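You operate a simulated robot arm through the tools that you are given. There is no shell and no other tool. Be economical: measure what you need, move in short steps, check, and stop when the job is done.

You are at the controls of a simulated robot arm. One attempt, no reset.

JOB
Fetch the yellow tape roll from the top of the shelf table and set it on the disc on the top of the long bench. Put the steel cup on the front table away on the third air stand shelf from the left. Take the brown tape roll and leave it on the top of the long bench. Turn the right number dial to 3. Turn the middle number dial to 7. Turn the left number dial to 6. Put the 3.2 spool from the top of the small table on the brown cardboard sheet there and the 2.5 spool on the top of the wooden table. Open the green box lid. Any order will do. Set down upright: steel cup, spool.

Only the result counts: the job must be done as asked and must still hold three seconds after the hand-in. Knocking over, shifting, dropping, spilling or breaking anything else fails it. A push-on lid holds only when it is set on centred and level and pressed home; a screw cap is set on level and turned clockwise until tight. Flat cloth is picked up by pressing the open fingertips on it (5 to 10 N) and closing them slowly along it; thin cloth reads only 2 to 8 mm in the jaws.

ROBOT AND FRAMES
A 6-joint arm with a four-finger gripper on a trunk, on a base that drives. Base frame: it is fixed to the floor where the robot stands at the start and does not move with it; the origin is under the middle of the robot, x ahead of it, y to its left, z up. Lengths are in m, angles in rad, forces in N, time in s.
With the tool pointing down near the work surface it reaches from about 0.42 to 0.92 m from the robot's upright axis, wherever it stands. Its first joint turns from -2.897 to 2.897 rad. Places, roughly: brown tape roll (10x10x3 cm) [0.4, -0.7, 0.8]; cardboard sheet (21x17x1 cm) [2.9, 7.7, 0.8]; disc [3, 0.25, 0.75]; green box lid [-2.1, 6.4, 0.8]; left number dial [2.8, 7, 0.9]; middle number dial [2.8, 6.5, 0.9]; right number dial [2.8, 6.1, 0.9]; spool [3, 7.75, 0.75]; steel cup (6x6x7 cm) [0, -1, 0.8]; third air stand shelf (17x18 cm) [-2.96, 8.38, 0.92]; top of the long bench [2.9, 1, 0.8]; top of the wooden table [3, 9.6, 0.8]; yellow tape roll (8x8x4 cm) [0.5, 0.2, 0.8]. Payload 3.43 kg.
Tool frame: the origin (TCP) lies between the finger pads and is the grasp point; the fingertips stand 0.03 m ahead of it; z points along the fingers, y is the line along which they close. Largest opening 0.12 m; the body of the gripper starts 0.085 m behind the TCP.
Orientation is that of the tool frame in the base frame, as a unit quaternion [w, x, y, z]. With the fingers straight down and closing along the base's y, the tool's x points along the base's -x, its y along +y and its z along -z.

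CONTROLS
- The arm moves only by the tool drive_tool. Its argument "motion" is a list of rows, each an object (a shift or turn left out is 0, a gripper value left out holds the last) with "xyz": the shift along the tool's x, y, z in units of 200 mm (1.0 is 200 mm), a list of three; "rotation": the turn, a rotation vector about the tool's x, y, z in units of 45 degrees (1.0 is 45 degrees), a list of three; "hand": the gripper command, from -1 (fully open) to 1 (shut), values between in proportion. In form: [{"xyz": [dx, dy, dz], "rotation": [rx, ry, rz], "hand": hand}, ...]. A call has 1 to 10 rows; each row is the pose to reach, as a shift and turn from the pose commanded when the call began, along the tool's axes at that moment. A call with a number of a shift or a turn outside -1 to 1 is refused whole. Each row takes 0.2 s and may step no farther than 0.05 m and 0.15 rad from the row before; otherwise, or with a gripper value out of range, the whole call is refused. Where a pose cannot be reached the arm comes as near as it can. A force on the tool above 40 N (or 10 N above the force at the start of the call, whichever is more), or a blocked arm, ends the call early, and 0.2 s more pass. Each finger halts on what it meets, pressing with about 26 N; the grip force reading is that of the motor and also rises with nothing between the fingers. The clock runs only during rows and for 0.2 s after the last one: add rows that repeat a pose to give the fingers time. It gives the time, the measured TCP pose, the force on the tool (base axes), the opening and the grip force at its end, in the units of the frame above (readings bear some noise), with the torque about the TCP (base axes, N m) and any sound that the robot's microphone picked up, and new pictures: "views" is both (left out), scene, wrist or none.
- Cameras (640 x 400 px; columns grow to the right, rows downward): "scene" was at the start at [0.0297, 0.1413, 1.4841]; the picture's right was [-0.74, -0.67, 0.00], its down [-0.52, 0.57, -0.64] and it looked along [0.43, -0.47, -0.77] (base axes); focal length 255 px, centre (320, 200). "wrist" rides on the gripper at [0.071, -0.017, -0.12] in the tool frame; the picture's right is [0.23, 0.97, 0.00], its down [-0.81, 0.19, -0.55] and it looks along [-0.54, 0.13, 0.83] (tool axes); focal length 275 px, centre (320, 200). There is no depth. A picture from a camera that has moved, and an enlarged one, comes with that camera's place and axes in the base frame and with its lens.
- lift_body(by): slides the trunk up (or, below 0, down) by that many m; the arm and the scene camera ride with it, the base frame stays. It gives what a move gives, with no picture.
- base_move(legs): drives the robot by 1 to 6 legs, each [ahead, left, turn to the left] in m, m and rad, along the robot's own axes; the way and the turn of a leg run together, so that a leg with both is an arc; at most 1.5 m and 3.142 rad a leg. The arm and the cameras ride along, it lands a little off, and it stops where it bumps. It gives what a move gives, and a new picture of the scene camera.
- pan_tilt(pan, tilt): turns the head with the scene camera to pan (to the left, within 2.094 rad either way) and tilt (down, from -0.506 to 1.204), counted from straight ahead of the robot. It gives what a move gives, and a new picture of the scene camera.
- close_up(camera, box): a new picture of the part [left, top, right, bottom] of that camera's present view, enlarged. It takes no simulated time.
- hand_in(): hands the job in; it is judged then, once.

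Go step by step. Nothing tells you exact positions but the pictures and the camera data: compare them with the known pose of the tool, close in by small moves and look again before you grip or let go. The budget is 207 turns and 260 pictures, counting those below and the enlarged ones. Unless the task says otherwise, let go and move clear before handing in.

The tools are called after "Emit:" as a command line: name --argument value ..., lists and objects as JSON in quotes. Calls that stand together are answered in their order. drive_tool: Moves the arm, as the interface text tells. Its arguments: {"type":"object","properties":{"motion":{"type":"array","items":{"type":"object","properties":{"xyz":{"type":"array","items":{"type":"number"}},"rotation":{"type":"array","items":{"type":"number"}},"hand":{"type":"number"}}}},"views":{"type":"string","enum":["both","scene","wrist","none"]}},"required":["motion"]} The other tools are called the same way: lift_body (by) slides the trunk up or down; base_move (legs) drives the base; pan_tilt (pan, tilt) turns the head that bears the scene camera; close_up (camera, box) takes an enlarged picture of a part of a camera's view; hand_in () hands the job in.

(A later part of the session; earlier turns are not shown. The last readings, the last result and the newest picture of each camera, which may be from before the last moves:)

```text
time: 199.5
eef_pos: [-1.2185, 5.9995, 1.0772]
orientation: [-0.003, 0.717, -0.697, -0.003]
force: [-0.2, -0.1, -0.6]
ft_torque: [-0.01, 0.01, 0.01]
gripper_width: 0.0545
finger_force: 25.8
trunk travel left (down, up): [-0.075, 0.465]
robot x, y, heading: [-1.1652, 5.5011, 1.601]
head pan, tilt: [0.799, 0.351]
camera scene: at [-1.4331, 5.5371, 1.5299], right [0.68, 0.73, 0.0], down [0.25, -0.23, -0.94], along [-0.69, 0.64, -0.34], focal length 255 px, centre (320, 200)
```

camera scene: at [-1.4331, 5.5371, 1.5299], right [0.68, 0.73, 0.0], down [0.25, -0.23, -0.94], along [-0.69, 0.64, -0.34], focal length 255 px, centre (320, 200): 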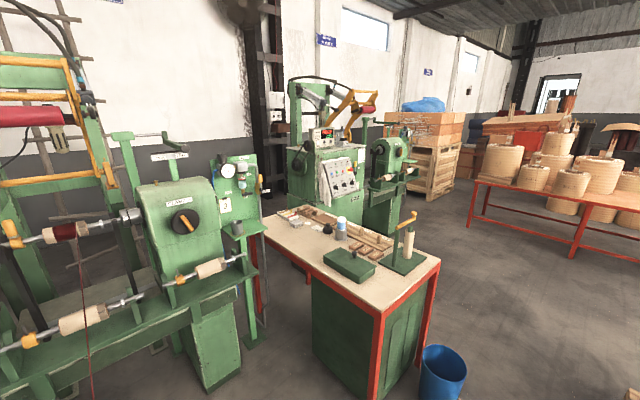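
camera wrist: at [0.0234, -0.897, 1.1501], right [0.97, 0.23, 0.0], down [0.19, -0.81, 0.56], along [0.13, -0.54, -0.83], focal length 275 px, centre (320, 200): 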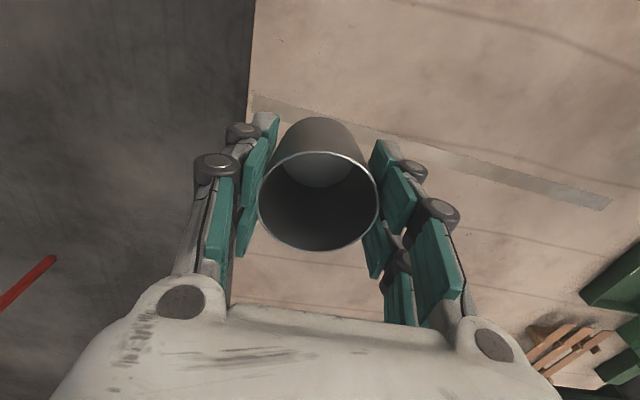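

Emit:
close_up --camera "scene" --box '[190, 80, 450, 242]'

Emit:
close_up --camera "scene" --box '[340, 100, 440, 163]'

```text
2.46 times, centred on (320, 161) of scene
camera zoom: at [-1.4331, 5.5371, 1.5299], right [0.68, 0.73, 0.0], down [0.25, -0.23, -0.94], along [-0.69, 0.64, -0.34], focal length 627 px, centre (320, 296)
```

zoom: 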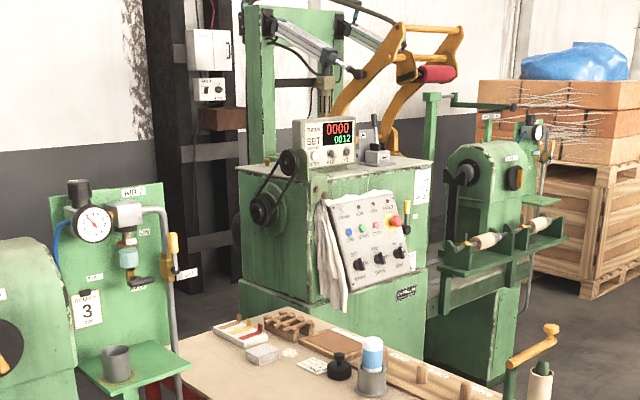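

```text
6.35 times, centred on (390, 132) of scene
camera zoom: at [-1.4331, 5.5371, 1.5299], right [0.68, 0.73, 0.0], down [0.25, -0.23, -0.94], along [-0.69, 0.64, -0.34], focal length 1616 px, centre (-124, 635)
```

zoom: 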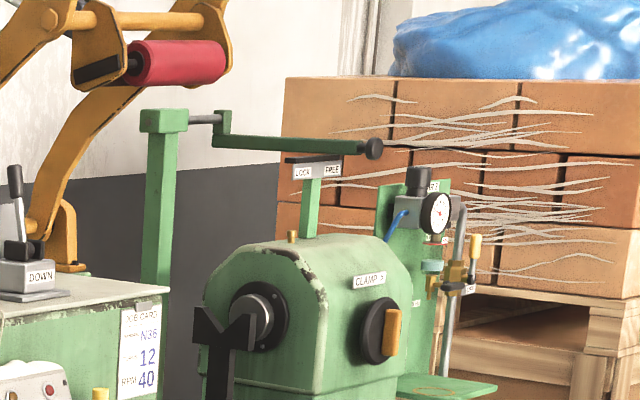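

The third air stand is confirmed near (-2.96, 8.4), with an empty shelf. I'll pass between the bin and the pallet and turn to face it.

Emit:
base_move --legs '[[1.1, 0.02, -0.03], [0.6, 0.25, 0], [0.95, 0.35, 0], [0, 0, 1.57]]'

Emit:
pan_tilt --pan 0.1 --tilt 0.6

```text
time: 217.0
eef_pos: [-2.2344, 8.122, 1.0763]
orientation: [0.0, 1.0, -0.014, -0.003]
force: [0.6, -1.2, -1.4]
ft_torque: [0.0, 0.03, 0.02]
gripper_width: 0.0542
finger_force: 26.0
trunk travel left (down, up): [-0.075, 0.465]
robot x, y, heading: [-1.7317, 8.1494, 3.109]
head pan, tilt: [0.799, 0.351]
camera scene: at [-1.7883, 7.8835, 1.53], right [-0.7, 0.72, 0.0], down [0.25, 0.24, -0.94], along [-0.67, -0.65, -0.34], focal length 255 px, centre (320, 200)
```

scene: 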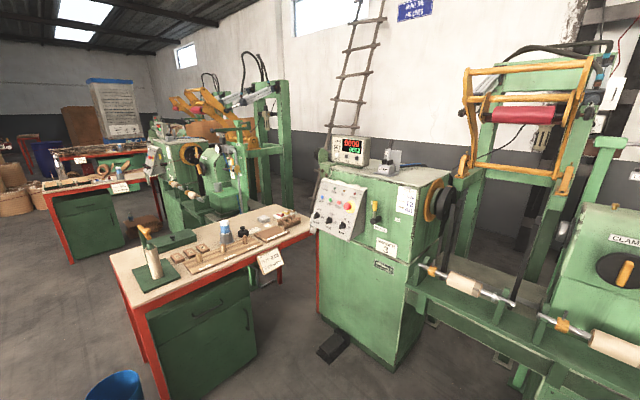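

```text
time: 218.0
eef_pos: [-2.235, 8.1218, 1.0767]
orientation: [0.0, 1.0, -0.014, -0.004]
force: [0.1, -0.2, -0.2]
ft_torque: [-0.01, 0.01, 0.03]
gripper_width: 0.0543
finger_force: 26.1
trunk travel left (down, up): [-0.075, 0.465]
robot x, y, heading: [-1.7343, 8.1516, 3.109]
head pan, tilt: [0.099, 0.6]
camera scene: at [-1.8097, 7.942, 1.5072], right [-0.07, 1.0, 0.0], down [0.56, 0.04, -0.83], along [-0.82, -0.06, -0.56], focal length 255 px, centre (320, 200)
```

scene: 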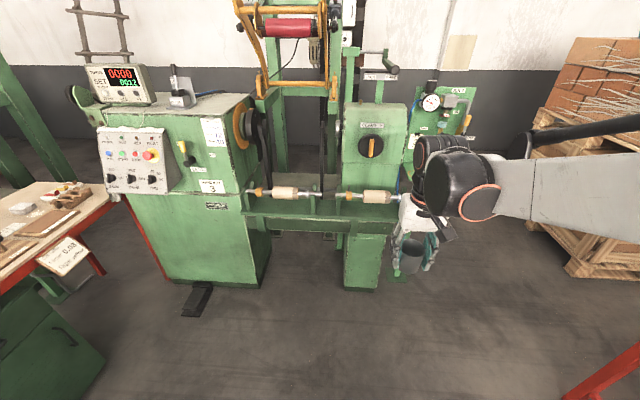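

The stand is behind my gripper in this view. I'll move closer and to the right to see its shelf.

Emit:
base_move --legs '[[0.35, -0.2, 0.03]]'

Emit:
drive_tool --motion '[{"xyz": [0, 0, 0], "hand": 1}]' --views "both"

```text
time: 220.6
eef_pos: [-2.5851, 8.3047, 1.0773]
orientation: [0.0, 1.0, 0.005, -0.003]
force: [0.3, 0.7, -0.4]
ft_torque: [0.02, -0.02, 0.01]
gripper_width: 0.0544
finger_force: 26.2
trunk travel left (down, up): [-0.075, 0.465]
robot x, y, heading: [-2.0834, 8.3514, -3.13]
head pan, tilt: [0.099, 0.6]
camera scene: at [-2.1531, 8.1412, 1.5072], right [-0.11, 0.99, 0.0], down [0.56, 0.06, -0.82], along [-0.82, -0.09, -0.57], focal length 255 px, centre (320, 200)
```

scene: 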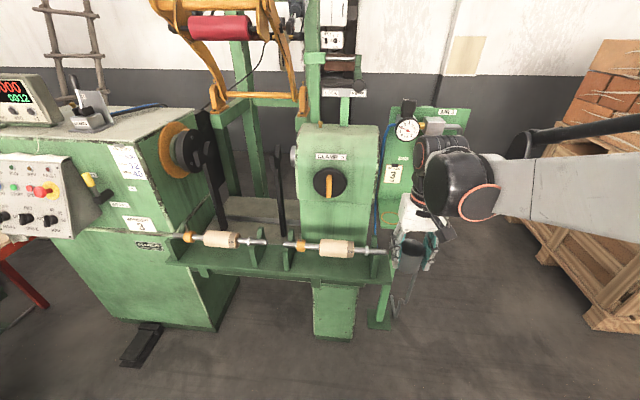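

```text
time: 220.9
eef_pos: [-2.5831, 8.3038, 1.077]
orientation: [0.0, 1.0, 0.005, -0.004]
force: [-0.1, -0.1, -0.2]
ft_torque: [0.03, 0.01, -0.02]
gripper_width: 0.0542
finger_force: 26.2
trunk travel left (down, up): [-0.075, 0.465]
robot x, y, heading: [-2.0841, 8.3529, -3.131]
head pan, tilt: [0.099, 0.6]
camera scene: at [-2.1529, 8.1412, 1.5072], right [-0.11, 0.99, 0.0], down [0.56, 0.06, -0.83], along [-0.82, -0.09, -0.56], focal length 255 px, centre (320, 200)
camera wrist: at [-2.5123, 8.3227, 1.1981], right [0.24, -0.97, 0.0], down [-0.8, -0.2, 0.56], along [-0.54, -0.13, -0.83], focal length 275 px, centre (320, 200)
```

scene: 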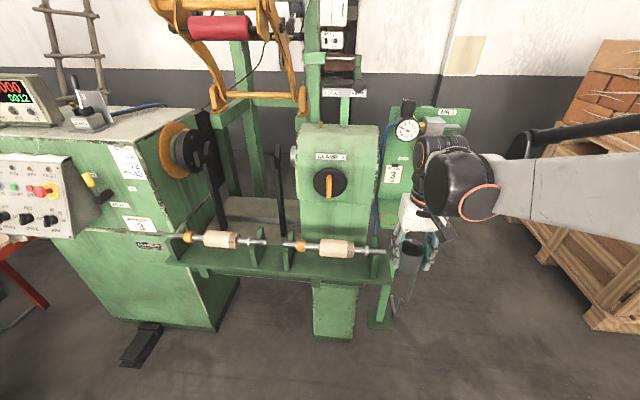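
wrist: 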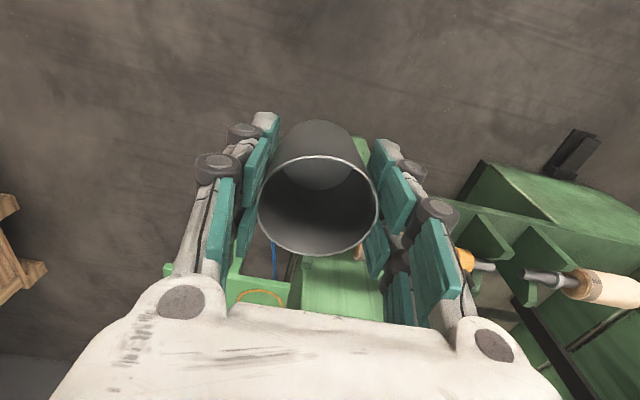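

The wrist view shows an orange ring mark on the shelf. I'll swing the gripper to the right (+y) to see the stand unobstructed.

Emit:
drive_tool --motion '[{"xyz": [0, -0.25, 0], "hand": 1}, {"xyz": [0, -0.5, 0], "hand": 1}, {"xyz": [0, -0.75, 0], "hand": 1}, {"xyz": [0, -0.95, 0], "hand": 1}]' --views "scene"

Emit:
close_up --camera "scene" --box '[340, 80, 500, 240]'

```text
time: 221.9
eef_pos: [-2.5893, 8.4947, 1.0798]
orientation: [0.0, 1.0, 0.005, -0.003]
force: [0.1, -0.8, -0.3]
ft_torque: [0.04, 0.01, -0.01]
gripper_width: 0.0543
finger_force: 26.0
trunk travel left (down, up): [-0.075, 0.465]
robot x, y, heading: [-2.0841, 8.3472, -3.132]
head pan, tilt: [0.099, 0.6]
camera scene: at [-2.1532, 8.1414, 1.5072], right [-0.11, 0.99, 0.0], down [0.56, 0.06, -0.82], along [-0.82, -0.09, -0.57], focal length 255 px, centre (320, 200)
```

scene: 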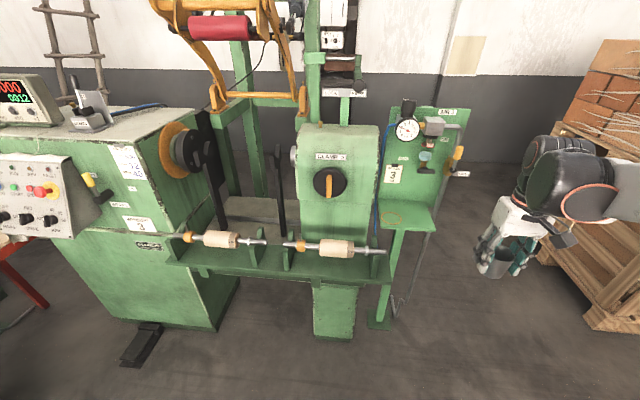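

```text
2.50 times, centred on (420, 160) of scene
camera zoom: at [-2.1532, 8.1414, 1.5072], right [-0.11, 0.99, 0.0], down [0.56, 0.06, -0.82], along [-0.82, -0.09, -0.57], focal length 636 px, centre (70, 300)
```

zoom: 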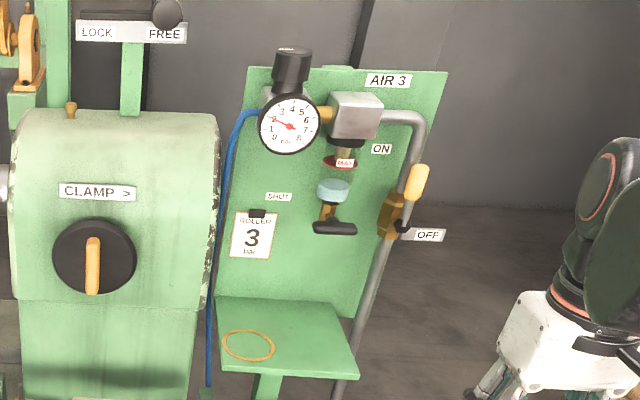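

This is AIR 3. The shelf spans x −3.04…−2.85 and y 8.275…8.46, with a gauge and regulator above it. I'll bring the cup to (−2.895, 8.375), staying clear of the clamp head on the left.

Emit:
drive_tool --motion '[{"xyz": [-0.15, 0.15, 0], "hand": 1}, {"xyz": [-0.3, 0.3, 0], "hand": 1}, {"xyz": [-0.45, 0.45, 0], "hand": 1}, {"xyz": [-0.6, 0.6, 0], "hand": 1}, {"xyz": [-0.8, 0.6, 0], "hand": 1}, {"xyz": [-1.0, 0.6, 0], "hand": 1}]' --views "none"

Emit:
drive_tool --motion '[{"xyz": [-0.2, 0, 0], "hand": 1}, {"xyz": [-0.4, 0, 0], "hand": 1}]' --views "both"

Emit:
close_up --camera "scene" --box '[340, 80, 500, 240]'

```text
time: 223.3
eef_pos: [-2.7844, 8.3709, 1.0762]
orientation: [0.0, 1.0, 0.006, -0.003]
force: [-0.2, -1.0, -1.2]
ft_torque: [-0.07, -0.02, 0.01]
gripper_width: 0.0544
finger_force: 26.1
trunk travel left (down, up): [-0.075, 0.465]
robot x, y, heading: [-2.0874, 8.3538, -3.135]
head pan, tilt: [0.099, 0.6]
```

```text
time: 223.9
eef_pos: [-2.866, 8.373, 1.0764]
orientation: [0.001, 1.0, 0.005, -0.003]
force: [-0.3, -0.7, -1.1]
ft_torque: [-0.02, -0.04, -0.03]
gripper_width: 0.0542
finger_force: 25.9
trunk travel left (down, up): [-0.075, 0.465]
robot x, y, heading: [-2.0847, 8.3546, -3.128]
head pan, tilt: [0.099, 0.6]
camera scene: at [-2.1541, 8.1413, 1.5071], right [-0.11, 0.99, 0.0], down [0.56, 0.06, -0.82], along [-0.82, -0.09, -0.57], focal length 255 px, centre (320, 200)
camera wrist: at [-2.7943, 8.3908, 1.1972], right [0.24, -0.97, 0.0], down [-0.81, -0.2, 0.56], along [-0.54, -0.13, -0.83], focal length 275 px, centre (320, 200)
```

scene: 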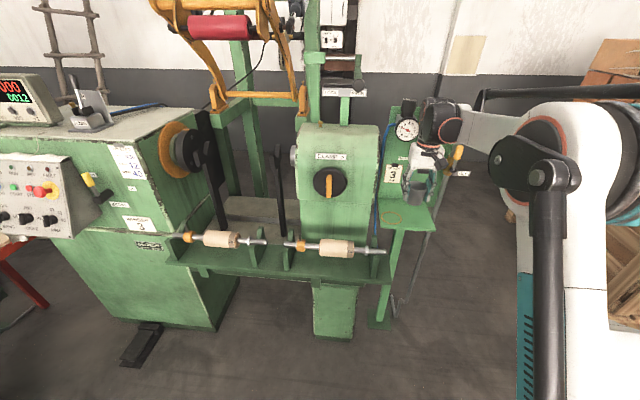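
wrist: 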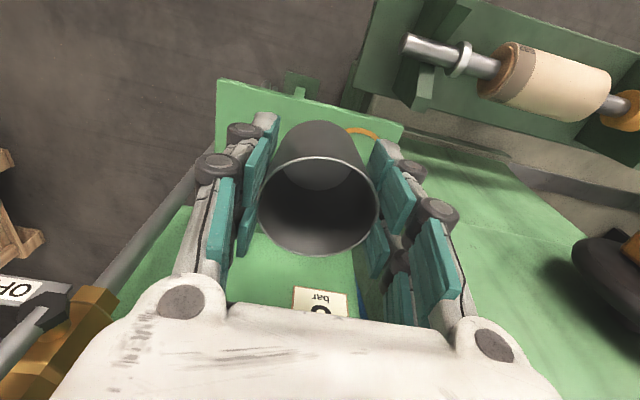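

```text
2.50 times, centred on (420, 160) of scene
camera zoom: at [-2.1541, 8.1413, 1.5071], right [-0.11, 0.99, 0.0], down [0.56, 0.06, -0.82], along [-0.82, -0.09, -0.57], focal length 636 px, centre (70, 300)
```

zoom: 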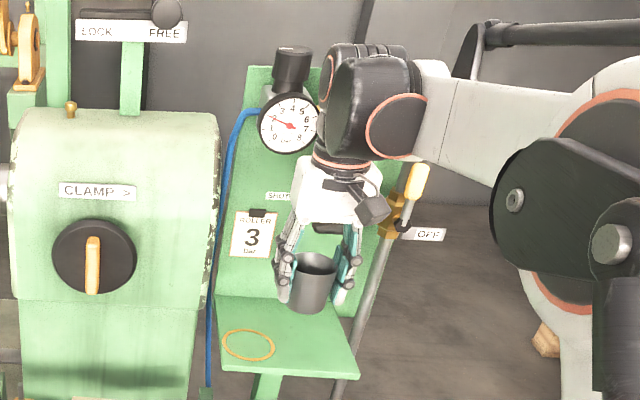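

There is about 3.5 cm still to go inward. I'll inch forward while watching the force.

Emit:
drive_tool --motion '[{"xyz": [-0.04, 0, 0], "hand": 1}, {"xyz": [-0.08, 0, 0], "hand": 1}, {"xyz": [-0.12, 0, 0], "hand": 1}, {"xyz": [-0.165, 0, 0], "hand": 1}]' --views "wrist"

Emit:
close_up --camera "scene" --box '[370, 70, 490, 190]'

```text
time: 224.9
eef_pos: [-2.8975, 8.3723, 1.0788]
orientation: [0.0, 1.0, 0.006, -0.004]
force: [0.6, 0.6, -0.2]
ft_torque: [0.01, -0.01, 0.02]
gripper_width: 0.0545
finger_force: 26.2
trunk travel left (down, up): [-0.075, 0.465]
robot x, y, heading: [-2.0826, 8.3538, -3.13]
head pan, tilt: [0.099, 0.6]
camera wrist: at [-2.8267, 8.3899, 1.2007], right [0.24, -0.97, 0.0], down [-0.8, -0.2, 0.56], along [-0.54, -0.13, -0.83], focal length 275 px, centre (320, 200)
```

wrist: 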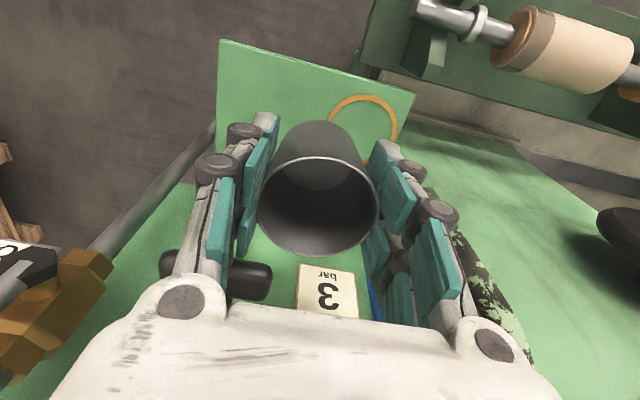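

```text
3.33 times, centred on (430, 130) of scene
camera zoom: at [-2.1532, 8.1413, 1.5072], right [-0.11, 0.99, 0.0], down [0.56, 0.06, -0.82], along [-0.82, -0.09, -0.57], focal length 849 px, centre (-47, 433)
```

zoom: 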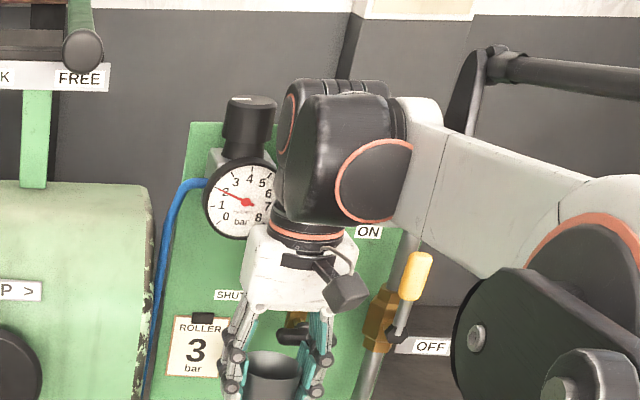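

The near shelf edge is at x≈−2.864 and the drain handle is at x≈−2.967, so there is room. I'll go in 6 mm more and descend slowly.

Emit:
drive_tool --motion '[{"xyz": [-0.03, 0, 0.06], "hand": 1}, {"xyz": [-0.03, 0, 0.14], "hand": 1}, {"xyz": [-0.03, 0, 0.22], "hand": 1}, {"xyz": [-0.03, 0, 0.3], "hand": 1}, {"xyz": [-0.03, 0, 0.37], "hand": 1}, {"xyz": [-0.03, 0, 0.42], "hand": 1}]' --views "both"

Emit:
close_up --camera "scene" --box '[370, 120, 470, 240]'

```text
time: 226.3
eef_pos: [-2.9037, 8.3722, 0.9975]
orientation: [-0.001, 1.0, 0.005, -0.004]
force: [0.3, 0.6, -0.5]
ft_torque: [0.0, 0.0, -0.02]
gripper_width: 0.054
finger_force: 26.1
trunk travel left (down, up): [-0.075, 0.465]
robot x, y, heading: [-2.0856, 8.354, -3.128]
head pan, tilt: [0.099, 0.6]
camera scene: at [-2.1533, 8.1412, 1.5072], right [-0.11, 0.99, 0.0], down [0.56, 0.06, -0.82], along [-0.82, -0.09, -0.57], focal length 255 px, centre (320, 200)
camera wrist: at [-2.8326, 8.3887, 1.118], right [0.24, -0.97, 0.0], down [-0.8, -0.2, 0.56], along [-0.54, -0.13, -0.83], focal length 275 px, centre (320, 200)
```

scene: 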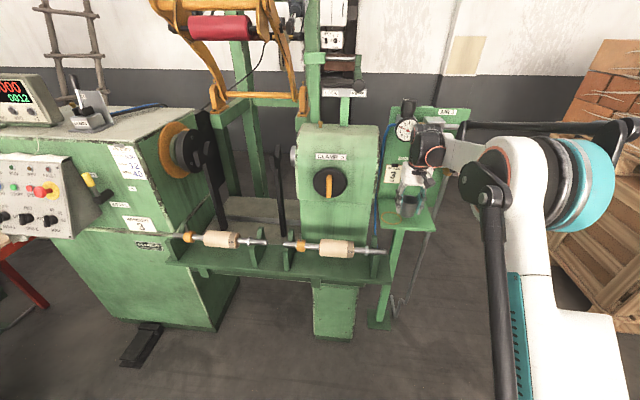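
wrist: 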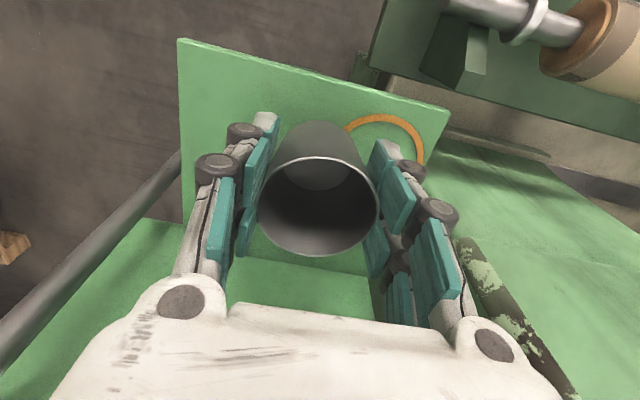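

```text
3.33 times, centred on (420, 180) of scene
camera zoom: at [-2.1533, 8.1412, 1.5072], right [-0.11, 0.99, 0.0], down [0.56, 0.06, -0.82], along [-0.82, -0.09, -0.57], focal length 849 px, centre (-13, 267)
```

zoom: 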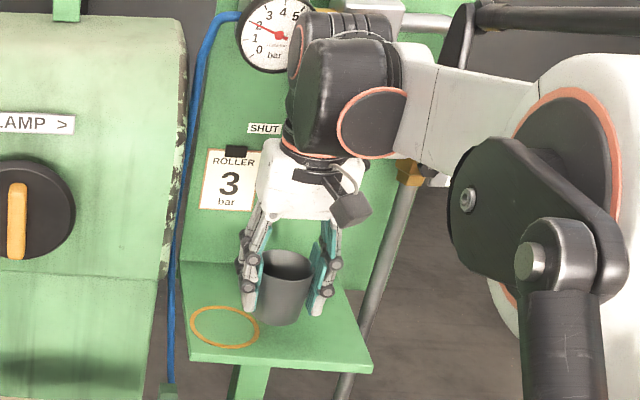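

All is clear. I'll lower the cup slowly until it touches.

Emit:
drive_tool --motion '[{"xyz": [0, 0, 0.03], "hand": 1}, {"xyz": [0, 0, 0.05], "hand": 1}, {"xyz": [0, 0, 0.07], "hand": 1}, {"xyz": [0, 0, 0.085], "hand": 1}, {"xyz": [0, 0, 0.1], "hand": 1}, {"xyz": [0, 0, 0.11], "hand": 1}, {"xyz": [0, 0, 0.12], "hand": 1}, {"xyz": [0, 0, 0.13], "hand": 1}, {"xyz": [0, 0, 0.14], "hand": 1}, {"xyz": [0, 0, 0.15], "hand": 1}]' --views "wrist"

```text
time: 228.6
eef_pos: [-2.9056, 8.3732, 0.9666]
orientation: [0.0, 1.0, 0.005, -0.005]
force: [-2.0, 3.0, 14.7]
ft_torque: [0.08, 0.12, 0.05]
gripper_width: 0.0545
finger_force: 26.1
trunk travel left (down, up): [-0.075, 0.465]
robot x, y, heading: [-2.0886, 8.352, -3.132]
head pan, tilt: [0.099, 0.6]
camera wrist: at [-2.8318, 8.3896, 1.0876], right [0.24, -0.97, 0.0], down [-0.8, -0.2, 0.56], along [-0.54, -0.13, -0.83], focal length 275 px, centre (320, 200)
```

wrist: 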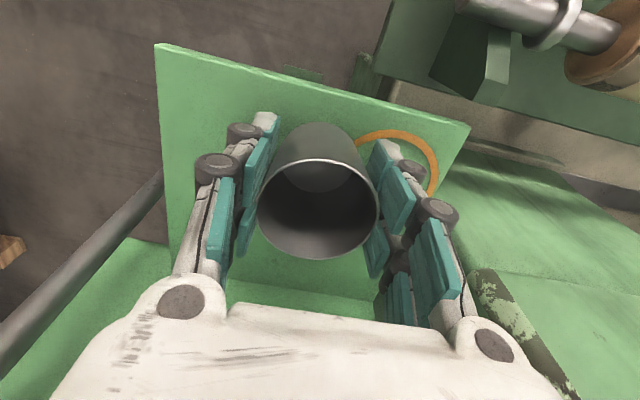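

The cup is seated. I'll open partway and rise straight up.

Emit:
drive_tool --motion '[{"xyz": [0, 0, -0.005], "hand": 0}, {"xyz": [0, 0, -0.005], "hand": -0.4}, {"xyz": [0, 0, -0.005], "hand": -0.5}, {"xyz": [0, 0, -0.05], "hand": -0.5}, {"xyz": [0, 0, -0.15], "hand": -0.5}, {"xyz": [0, 0, -0.25], "hand": -0.5}, {"xyz": [0, 0, -0.35], "hand": -0.5}, {"xyz": [0.0, 0, -0.45], "hand": -0.5}, {"xyz": [0.0, 0, -0.55], "hand": -0.5}]' --views "wrist"

```text
time: 230.6
eef_pos: [-2.9055, 8.3695, 1.0764]
orientation: [0.0, 1.0, 0.005, -0.004]
force: [-0.3, 0.1, 0.0]
ft_torque: [-0.02, -0.01, 0.0]
gripper_width: 0.0902
finger_force: 0.0
trunk travel left (down, up): [-0.075, 0.465]
robot x, y, heading: [-2.0871, 8.3519, -3.132]
head pan, tilt: [0.099, 0.6]
camera wrist: at [-2.8331, 8.3888, 1.1972], right [0.24, -0.97, 0.0], down [-0.8, -0.2, 0.56], along [-0.54, -0.13, -0.83], focal length 275 px, centre (320, 200)
```

wrist: 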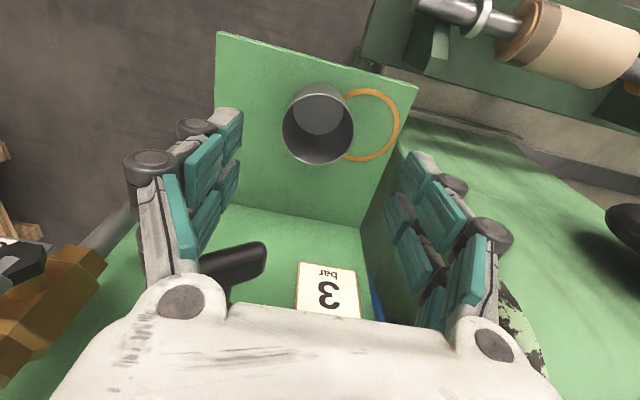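

The cup stands on the shelf. I'll retract the arm, then look toward the green box on the table at the left.

Emit:
drive_tool --motion '[{"xyz": [0.2, 0, 0]}, {"xyz": [0.4, 0, 0]}, {"xyz": [0.6, 0, 0]}, {"xyz": [0.8, 0, 0]}, {"xyz": [1.0, 0, 0]}]' --views "none"

Emit:
drive_tool --motion '[{"xyz": [0.2, 0, 0]}, {"xyz": [0.4, 0, 0]}, {"xyz": [0.6, 0, 0], "hand": -1}]' --views "none"

Emit:
pan_tilt --pan 1.3 --tilt 0.7

```text
time: 231.8
eef_pos: [-2.7058, 8.3758, 1.0726]
orientation: [0.001, 1.0, 0.005, -0.004]
force: [0.5, 0.6, 0.1]
ft_torque: [-0.01, -0.01, -0.01]
gripper_width: 0.0899
finger_force: 0.0
trunk travel left (down, up): [-0.075, 0.465]
robot x, y, heading: [-2.0885, 8.3522, -3.129]
head pan, tilt: [0.099, 0.6]
```

```text
time: 232.6
eef_pos: [-2.5838, 8.3758, 1.0733]
orientation: [0.001, 1.0, 0.005, -0.003]
force: [-0.5, 0.0, 1.0]
ft_torque: [0.0, -0.04, 0.0]
gripper_width: 0.1198
finger_force: 0.1
trunk travel left (down, up): [-0.075, 0.465]
robot x, y, heading: [-2.0889, 8.3506, -3.135]
head pan, tilt: [0.099, 0.6]
```

```text
time: 233.9
eef_pos: [-2.5851, 8.3751, 1.0735]
orientation: [0.001, 1.0, 0.005, -0.004]
force: [0.4, 0.0, 0.6]
ft_torque: [-0.01, -0.02, 0.03]
gripper_width: 0.1201
finger_force: 0.1
trunk travel left (down, up): [-0.075, 0.465]
robot x, y, heading: [-2.0845, 8.347, -3.131]
head pan, tilt: [1.3, 0.7]
camera scene: at [-2.0871, 8.0689, 1.4986], right [-0.97, 0.26, 0.0], down [0.17, 0.62, -0.76], along [-0.2, -0.74, -0.64], focal length 255 px, centre (320, 200)
```

scene: 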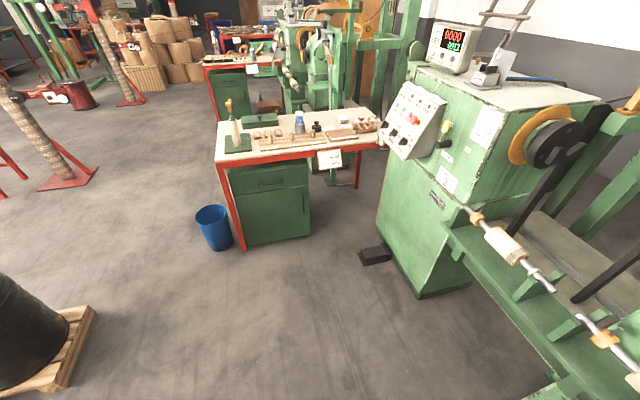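

Emit:
close_up --camera "scene" --box '[200, 80, 400, 205]'

```text
3.20 times, centred on (300, 142) of scene
camera zoom: at [-2.0871, 8.0689, 1.4986], right [-0.97, 0.26, 0.0], down [0.17, 0.62, -0.76], along [-0.2, -0.74, -0.64], focal length 815 px, centre (384, 384)
```

zoom: 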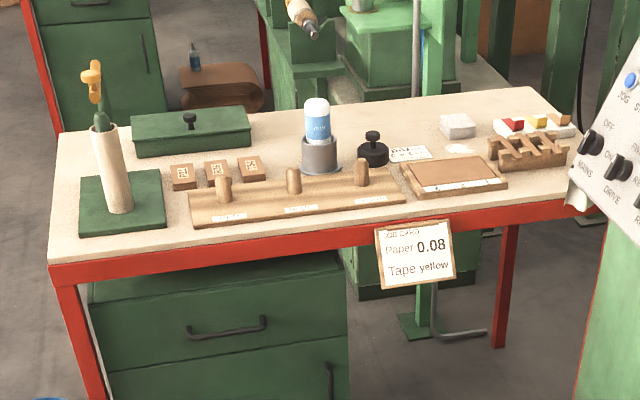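

The box has a flat lid with a small black knob. I'll drive to the table's +y side, facing it.

Emit:
base_move --legs '[[-0.06, 0, 0], [0, 0, 1.565], [1.15, 0, 0]]'

Emit:
drive_tool --motion '[{"xyz": [0, 0, 0]}]' --views "wrist"

```text
time: 244.3
eef_pos: [-1.9676, 6.6959, 1.0738]
orientation: [0.002, 0.685, 0.729, -0.002]
force: [-0.3, 0.1, 0.7]
ft_torque: [-0.02, -0.01, 0.03]
gripper_width: 0.12
finger_force: 0.0
trunk travel left (down, up): [-0.075, 0.465]
robot x, y, heading: [-1.9715, 7.1991, -1.505]
head pan, tilt: [1.3, 0.7]
camera scene: at [-1.6909, 7.2092, 1.4986], right [-0.21, -0.98, 0.0], down [-0.63, 0.13, -0.76], along [0.75, -0.16, -0.64], focal length 255 px, centre (320, 200)
```

scene: 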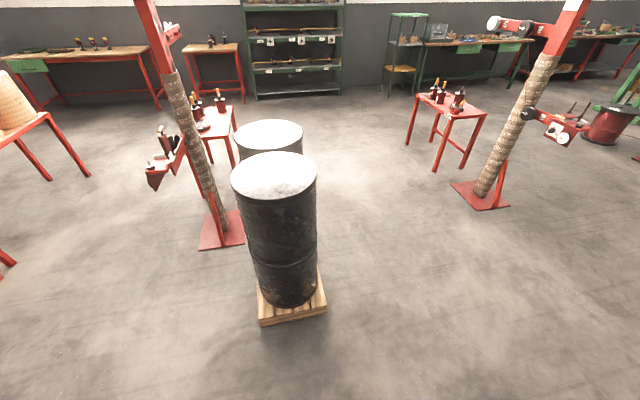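

```text
time: 244.7
eef_pos: [-1.9682, 6.6971, 1.0737]
orientation: [0.003, 0.685, 0.729, -0.003]
force: [-0.2, 0.2, 0.2]
ft_torque: [-0.02, 0.0, 0.01]
gripper_width: 0.1201
finger_force: 0.1
trunk travel left (down, up): [-0.075, 0.465]
robot x, y, heading: [-1.972, 7.1948, -1.506]
head pan, tilt: [1.3, 0.7]
camera wrist: at [-1.989, 6.7672, 1.1947], right [0.96, 0.29, 0.0], down [0.24, -0.79, 0.56], along [0.16, -0.54, -0.83], focal length 275 px, centre (320, 200)
```

wrist: 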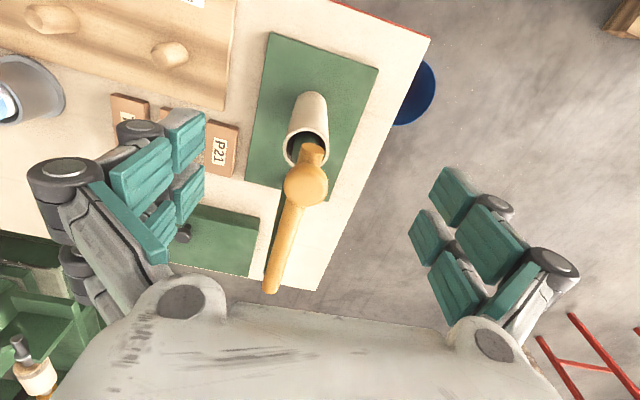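

There is a tall lever (top z≈1.02) right under the hand, so I'll go up first and then across to above the green box.

Emit:
drive_tool --motion '[{"xyz": [0, 0, -0.2]}, {"xyz": [0, 0, -0.4]}, {"xyz": [0, 0, -0.6]}, {"xyz": [-0.1, -0.2, -0.6]}, {"xyz": [-0.2, -0.4, -0.6]}, {"xyz": [-0.35, -0.6, -0.6]}, {"xyz": [-0.45, -0.8, -0.6]}]' --views "wrist"

Emit:
pan_tilt --pan 0.3 --tilt 0.8

```text
time: 246.3
eef_pos: [-2.1225, 6.5933, 1.1939]
orientation: [0.003, 0.685, 0.729, -0.003]
force: [0.4, 0.2, -0.8]
ft_torque: [-0.01, 0.0, 0.0]
gripper_width: 0.1198
finger_force: 0.1
trunk travel left (down, up): [-0.075, 0.465]
robot x, y, heading: [-1.971, 7.1949, -1.503]
head pan, tilt: [1.3, 0.7]
camera wrist: at [-2.1447, 6.664, 1.315], right [0.96, 0.29, 0.0], down [0.24, -0.79, 0.56], along [0.16, -0.53, -0.83], focal length 275 px, centre (320, 200)
```

wrist: 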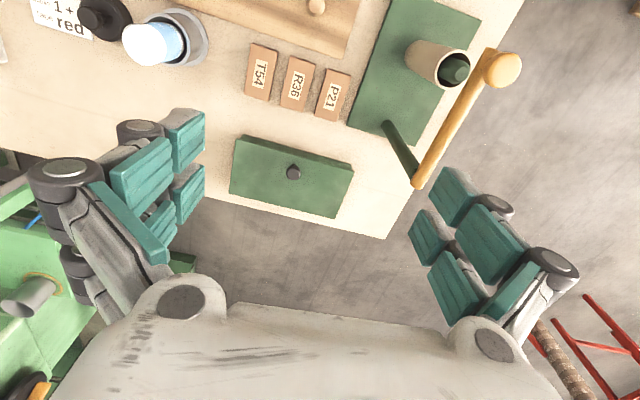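

```text
time: 247.6
eef_pos: [-2.1222, 6.5938, 1.1934]
orientation: [0.003, 0.685, 0.729, -0.002]
force: [0.5, -0.7, -0.4]
ft_torque: [0.02, 0.01, 0.02]
gripper_width: 0.1198
finger_force: 0.2
trunk travel left (down, up): [-0.075, 0.465]
robot x, y, heading: [-1.9734, 7.1962, -1.508]
head pan, tilt: [0.3, 0.799]
camera scene: at [-1.7454, 7.1513, 1.4903], right [-0.93, -0.36, 0.0], down [-0.25, 0.67, -0.7], along [0.25, -0.65, -0.72], focal length 255 px, centre (320, 200)
```

scene: 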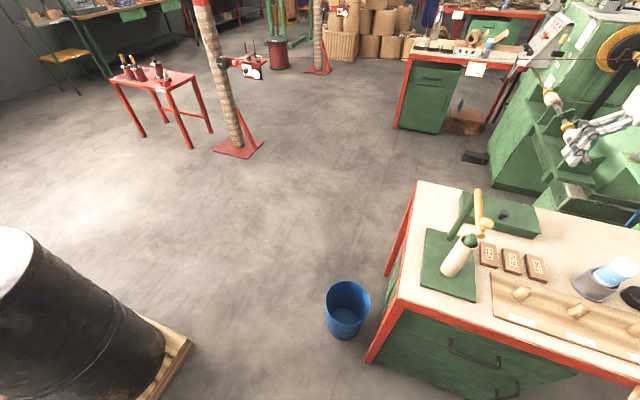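

Emit:
close_up --camera "wrist" --box '[210, 115, 370, 225]'

Emit:
close_up --camera "scene" --box '[430, 170, 570, 270]'

```text
3.64 times, centred on (290, 170) of wrist
camera zoom: at [-2.1439, 6.6648, 1.3151], right [0.96, 0.29, 0.0], down [0.24, -0.79, 0.56], along [0.16, -0.54, -0.83], focal length 1001 px, centre (429, 309)
```

zoom: 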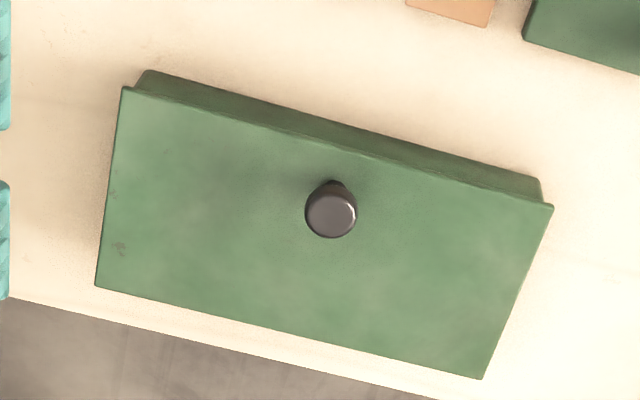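

```text
4.00 times, centred on (500, 220) of scene
camera zoom: at [-1.7454, 7.1513, 1.4903], right [-0.93, -0.36, 0.0], down [-0.25, 0.67, -0.7], along [0.25, -0.65, -0.72], focal length 1018 px, centre (-400, 120)
```

zoom: 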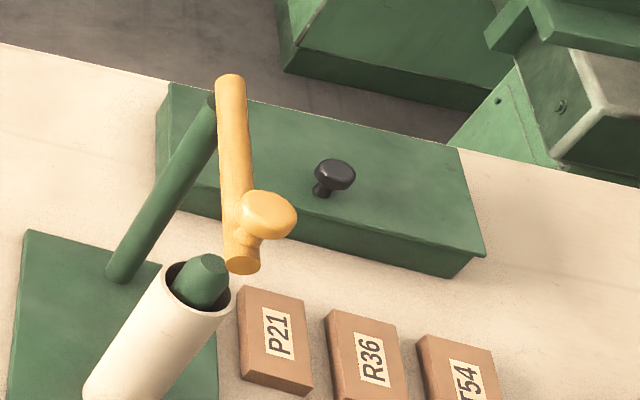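

The knob is at about (−2.121, 6.409), z≈0.85. I'll move over it and descend for a closer look.

Emit:
drive_tool --motion '[{"xyz": [-0.23, -0.015, 0]}, {"xyz": [-0.46, -0.03, 0]}, {"xyz": [-0.7, -0.045, 0]}, {"xyz": [-0.93, -0.055, 0.1]}, {"xyz": [-0.93, -0.055, 0.33]}, {"xyz": [-0.93, -0.055, 0.56]}, {"xyz": [-0.93, -0.055, 0.8]}, {"xyz": [-0.93, -0.055, 1.0]}]' --views "both"

Emit:
close_up --camera "wrist" --box '[220, 80, 420, 205]'

```text
refused: row 4 steps farther than a row can; nothing moved
```

```text
3.20 times, centred on (320, 142) of wrist
camera zoom: at [-2.1439, 6.6648, 1.3151], right [0.96, 0.29, 0.0], down [0.24, -0.79, 0.56], along [0.16, -0.54, -0.83], focal length 881 px, centre (320, 384)
```

zoom: 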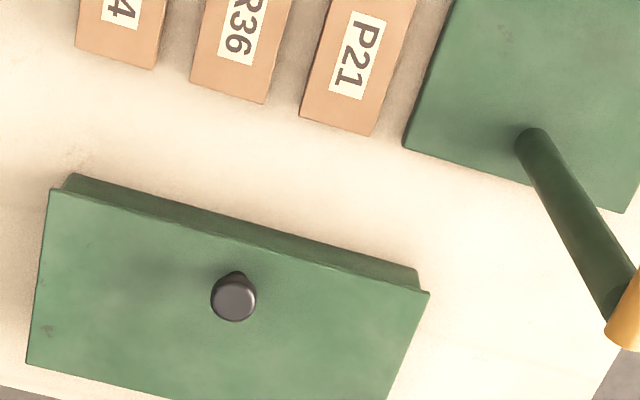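

Emit:
drive_tool --motion '[{"xyz": [-0.23, -0.015, 0]}, {"xyz": [-0.46, -0.03, 0]}, {"xyz": [-0.7, -0.045, 0]}, {"xyz": [-0.93, -0.055, 0.0]}, {"xyz": [-0.93, -0.055, 0.23]}, {"xyz": [-0.93, -0.055, 0.46]}, {"xyz": [-0.93, -0.055, 0.7]}, {"xyz": [-0.93, -0.055, 0.93]}, {"xyz": [-0.93, -0.055, 1.0]}]' --views "wrist"

Emit:
close_up --camera "wrist" --box '[220, 80, 420, 205]'

```text
time: 249.6
eef_pos: [-2.1188, 6.409, 0.9928]
orientation: [0.003, 0.685, 0.729, -0.003]
force: [-0.7, 0.0, -0.6]
ft_torque: [0.02, -0.01, -0.01]
gripper_width: 0.1197
finger_force: 0.1
trunk travel left (down, up): [-0.075, 0.465]
robot x, y, heading: [-1.9701, 7.1974, -1.508]
head pan, tilt: [0.3, 0.799]
camera wrist: at [-2.1404, 6.481, 1.1137], right [0.96, 0.29, 0.0], down [0.24, -0.79, 0.56], along [0.16, -0.53, -0.83], focal length 275 px, centre (320, 200)
```

wrist: 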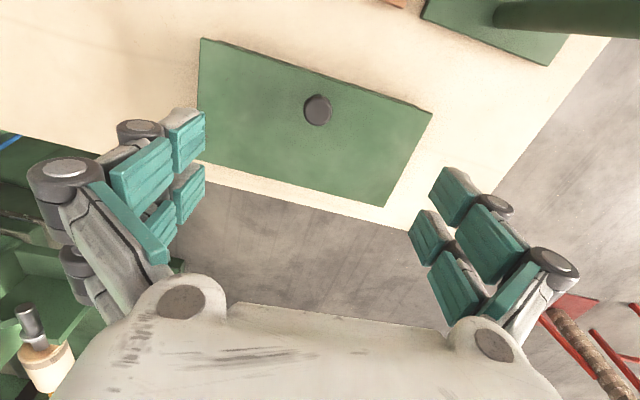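

```text
3.20 times, centred on (320, 142) of wrist
camera zoom: at [-2.1404, 6.481, 1.1137], right [0.96, 0.29, 0.0], down [0.24, -0.79, 0.56], along [0.16, -0.53, -0.83], focal length 881 px, centre (320, 384)
```

zoom: 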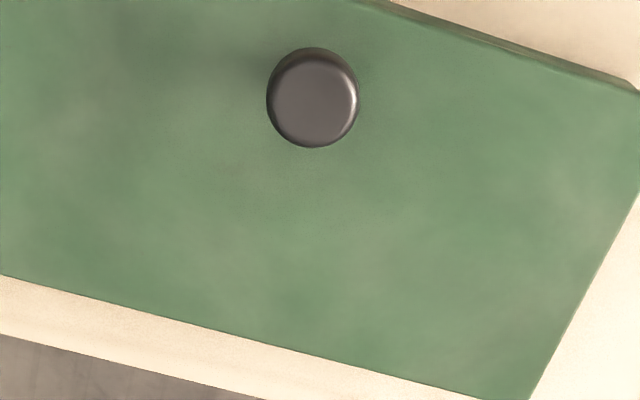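

The knob sits about 3 cm toward +y of the lid centre, suggesting a hinge on the far (−y) edge. The fingers close along the hinge axis, so the knob can pivot in the grip. I'll descend and grip it.

Emit:
drive_tool --motion '[{"xyz": [0, -0.01, 0.2], "hand": 0}, {"xyz": [0, -0.01, 0.4], "hand": 0}, {"xyz": [0, -0.01, 0.55], "hand": 0}, {"xyz": [0, -0.01, 0.64], "hand": 0}, {"xyz": [0, -0.01, 0.64], "hand": 0}]' --views "wrist"

Emit:
close_up --camera "wrist" --box '[220, 100, 420, 225]'

```text
time: 250.8
eef_pos: [-2.1239, 6.4074, 0.8644]
orientation: [0.002, 0.685, 0.729, -0.002]
force: [-0.4, -0.4, 0.4]
ft_torque: [0.02, 0.02, -0.02]
gripper_width: 0.0599
finger_force: 0.1
trunk travel left (down, up): [-0.075, 0.465]
robot x, y, heading: [-1.9721, 7.1989, -1.508]
head pan, tilt: [0.3, 0.799]
camera wrist: at [-2.1452, 6.4779, 0.9861], right [0.96, 0.29, 0.0], down [0.24, -0.79, 0.56], along [0.16, -0.53, -0.83], focal length 275 px, centre (320, 200)
```

wrist: 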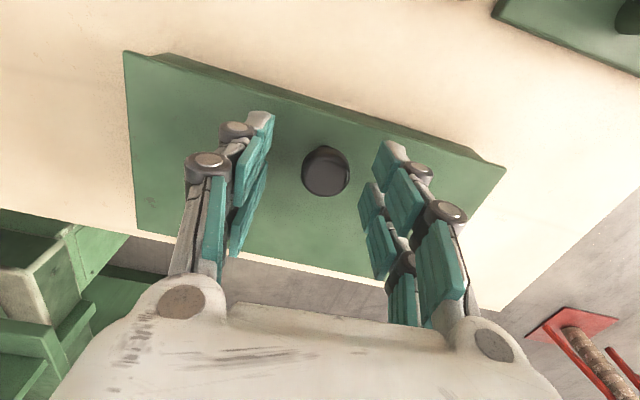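

```text
3.20 times, centred on (320, 162) of wrist
camera zoom: at [-2.1452, 6.4779, 0.9861], right [0.96, 0.29, 0.0], down [0.24, -0.79, 0.56], along [0.16, -0.53, -0.83], focal length 881 px, centre (320, 320)
```

zoom: 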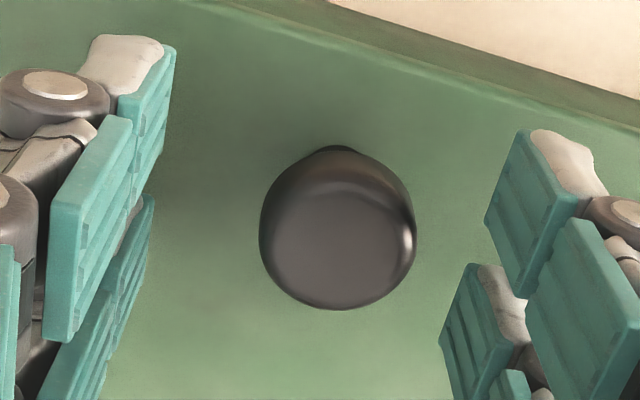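

The knob lies between the pads, so I'll close on it.

Emit:
drive_tool --motion '[{"xyz": [0, 0.015, 0], "hand": 0.3}, {"xyz": [0, 0.015, 0], "hand": 0.6}, {"xyz": [0, 0.015, 0], "hand": 1}, {"xyz": [0, 0.015, 0], "hand": 1}, {"xyz": [0, 0.015, 0], "hand": 1}]' --views "wrist"

```text
time: 251.9
eef_pos: [-2.1198, 6.4074, 0.8666]
orientation: [0.003, 0.684, 0.729, -0.002]
force: [2.9, 2.0, -2.3]
ft_torque: [0.1, -0.13, 0.16]
gripper_width: 0.0253
finger_force: 45.1
trunk travel left (down, up): [-0.075, 0.465]
robot x, y, heading: [-1.9713, 7.1963, -1.507]
head pan, tilt: [0.3, 0.799]
camera wrist: at [-2.1421, 6.4787, 0.9876], right [0.96, 0.29, 0.0], down [0.24, -0.79, 0.56], along [0.16, -0.53, -0.83], focal length 275 px, centre (320, 200)
```

wrist: 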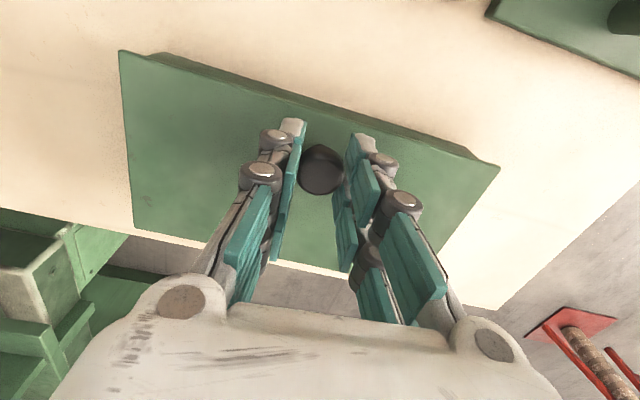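

It's gripped. I'll start a small pull along the assumed arc, up with a little −y, and watch the forces.

Emit:
drive_tool --motion '[{"xyz": [-0.01, 0, -0.03], "hand": 1}, {"xyz": [-0.025, 0, -0.06], "hand": 1}, {"xyz": [-0.035, 0, -0.08], "hand": 1}, {"xyz": [-0.05, 0, -0.11], "hand": 1}]' --views "wrist"

```text
time: 252.9
eef_pos: [-2.1204, 6.3992, 0.8898]
orientation: [0.002, 0.685, 0.728, -0.002]
force: [-3.0, 18.5, -3.9]
ft_torque: [1.51, 0.17, -0.03]
gripper_width: 0.0254
finger_force: 45.3
trunk travel left (down, up): [-0.075, 0.465]
robot x, y, heading: [-1.9681, 7.1985, -1.51]
head pan, tilt: [0.3, 0.799]
camera wrist: at [-2.1417, 6.4705, 1.0113], right [0.96, 0.29, 0.0], down [0.24, -0.79, 0.56], along [0.16, -0.54, -0.83], focal length 275 px, centre (320, 200)
```

wrist: 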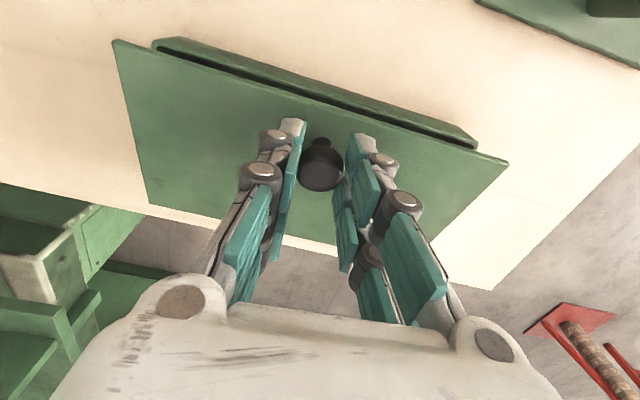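

The lid opens with its hinge on the −y edge, near y≈6.311. I'll continue along the computed arc in small steps.

Emit:
drive_tool --motion '[{"xyz": [-0.025, -0.002, -0.045], "hand": 1}, {"xyz": [-0.055, -0.0035, -0.0885], "hand": 1}, {"xyz": [-0.09, -0.006, -0.1275], "hand": 1}, {"xyz": [-0.127, -0.008, -0.1635], "hand": 1}]' --views "wrist"

```text
time: 253.9
eef_pos: [-2.1197, 6.3761, 0.923]
orientation: [0.003, 0.685, 0.729, -0.003]
force: [-4.5, 18.4, 5.9]
ft_torque: [1.38, 0.15, 0.07]
gripper_width: 0.0253
finger_force: 44.5
trunk travel left (down, up): [-0.075, 0.465]
robot x, y, heading: [-1.9695, 7.1981, -1.508]
head pan, tilt: [0.3, 0.799]
camera wrist: at [-2.142, 6.4479, 1.0443], right [0.96, 0.29, 0.0], down [0.24, -0.79, 0.56], along [0.16, -0.54, -0.83], focal length 275 px, centre (320, 200)
```

wrist: 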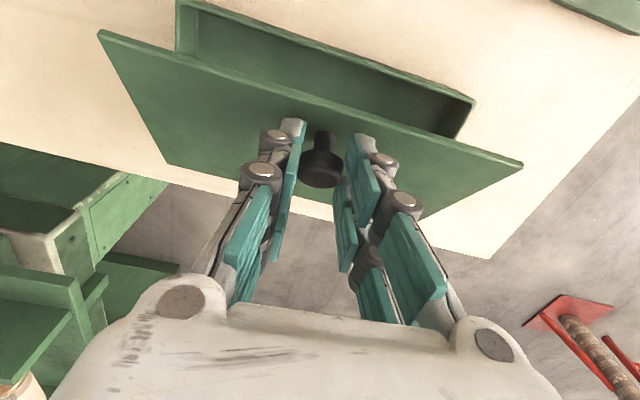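

It's working at steady force. I'll continue to about 73°.

Emit:
drive_tool --motion '[{"xyz": [-0.042, -0.003, -0.032], "hand": 1}, {"xyz": [-0.086, -0.005, -0.059], "hand": 1}, {"xyz": [-0.133, -0.008, -0.081], "hand": 1}, {"xyz": [-0.182, -0.011, -0.098], "hand": 1}, {"xyz": [-0.233, -0.014, -0.11], "hand": 1}, {"xyz": [-0.285, -0.018, -0.116], "hand": 1}]' --views "wrist"

```text
time: 254.9
eef_pos: [-2.1204, 6.3439, 0.9452]
orientation: [0.001, 0.685, 0.729, -0.002]
force: [0.2, 9.7, 23.1]
ft_torque: [0.15, 0.21, -0.09]
gripper_width: 0.0249
finger_force: 45.6
trunk travel left (down, up): [-0.075, 0.465]
robot x, y, heading: [-1.974, 7.1961, -1.509]
head pan, tilt: [0.3, 0.799]
stopped in row 4: the force on the tool passed its limit at 41 N (the readings are from after the stop); the commanded pose is now the measured one
camera wrist: at [-2.1419, 6.4149, 1.0664], right [0.96, 0.29, 0.0], down [0.24, -0.8, 0.56], along [0.16, -0.53, -0.83], focal length 275 px, centre (320, 200)
```

wrist: 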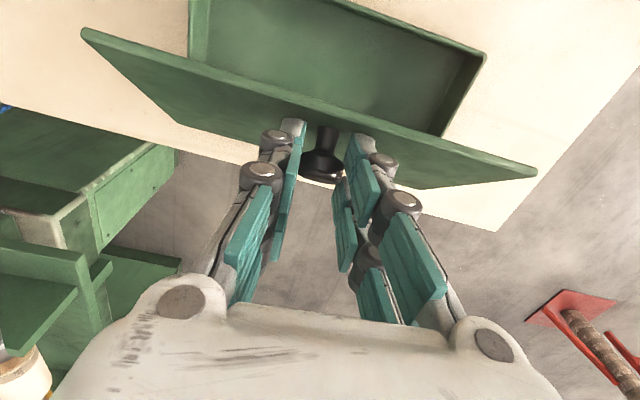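

The lid is at about 55° and pushing upward. I'll raise a few millimetres to relieve it, then check the force.

Emit:
drive_tool --motion '[{"xyz": [-0.01, 0, -0.02], "hand": 1}, {"xyz": [-0.02, -0.001, -0.035], "hand": 1}, {"xyz": [-0.03, -0.002, -0.045], "hand": 1}]' --views "wrist"

```text
time: 255.8
eef_pos: [-2.1196, 6.3352, 0.9499]
orientation: [0.002, 0.685, 0.728, -0.002]
force: [-1.5, 7.3, -10.8]
ft_torque: [1.25, -0.22, -0.24]
gripper_width: 0.0251
finger_force: 45.2
trunk travel left (down, up): [-0.075, 0.465]
robot x, y, heading: [-1.971, 7.1956, -1.509]
head pan, tilt: [0.3, 0.799]
camera wrist: at [-2.1421, 6.4059, 1.0713], right [0.96, 0.29, 0.0], down [0.24, -0.8, 0.56], along [0.16, -0.53, -0.83], focal length 275 px, centre (320, 200)
```

wrist: 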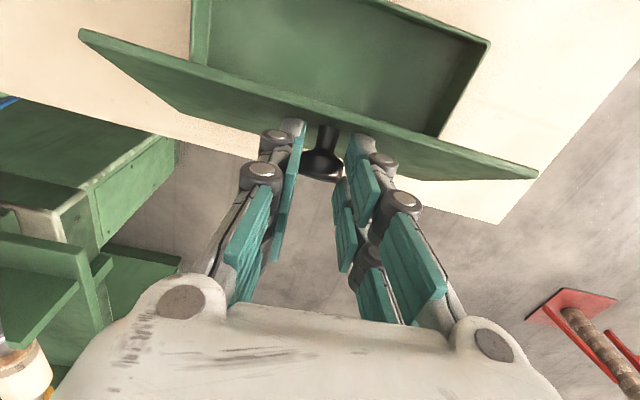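

A circle fit gives a pivot near (y 6.30, z 0.844), r≈0.111 for the TCP. I'll continue on that arc.

Emit:
drive_tool --motion '[{"xyz": [-0.03, -0.002, -0.007], "hand": 1}, {"xyz": [-0.06, -0.004, -0.0115], "hand": 1}, {"xyz": [-0.09, -0.006, -0.017], "hand": 1}, {"xyz": [-0.118, -0.0075, -0.0205], "hand": 1}, {"xyz": [-0.147, -0.009, -0.023], "hand": 1}, {"xyz": [-0.176, -0.011, -0.0235], "hand": 1}]' --views "wrist"

```text
time: 257.1
eef_pos: [-2.1215, 6.3027, 0.9598]
orientation: [0.002, 0.686, 0.727, -0.003]
force: [-8.7, 12.2, 29.5]
ft_torque: [1.47, 0.53, -0.13]
gripper_width: 0.0247
finger_force: 45.4
trunk travel left (down, up): [-0.075, 0.465]
robot x, y, heading: [-1.9702, 7.1948, -1.507]
head pan, tilt: [0.3, 0.799]
camera wrist: at [-2.1422, 6.3741, 1.0811], right [0.96, 0.29, 0.0], down [0.24, -0.79, 0.56], along [0.16, -0.54, -0.83], focal length 275 px, centre (320, 200)
```

wrist: 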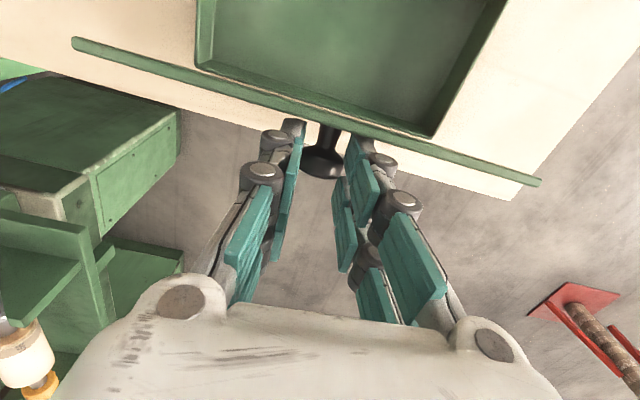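

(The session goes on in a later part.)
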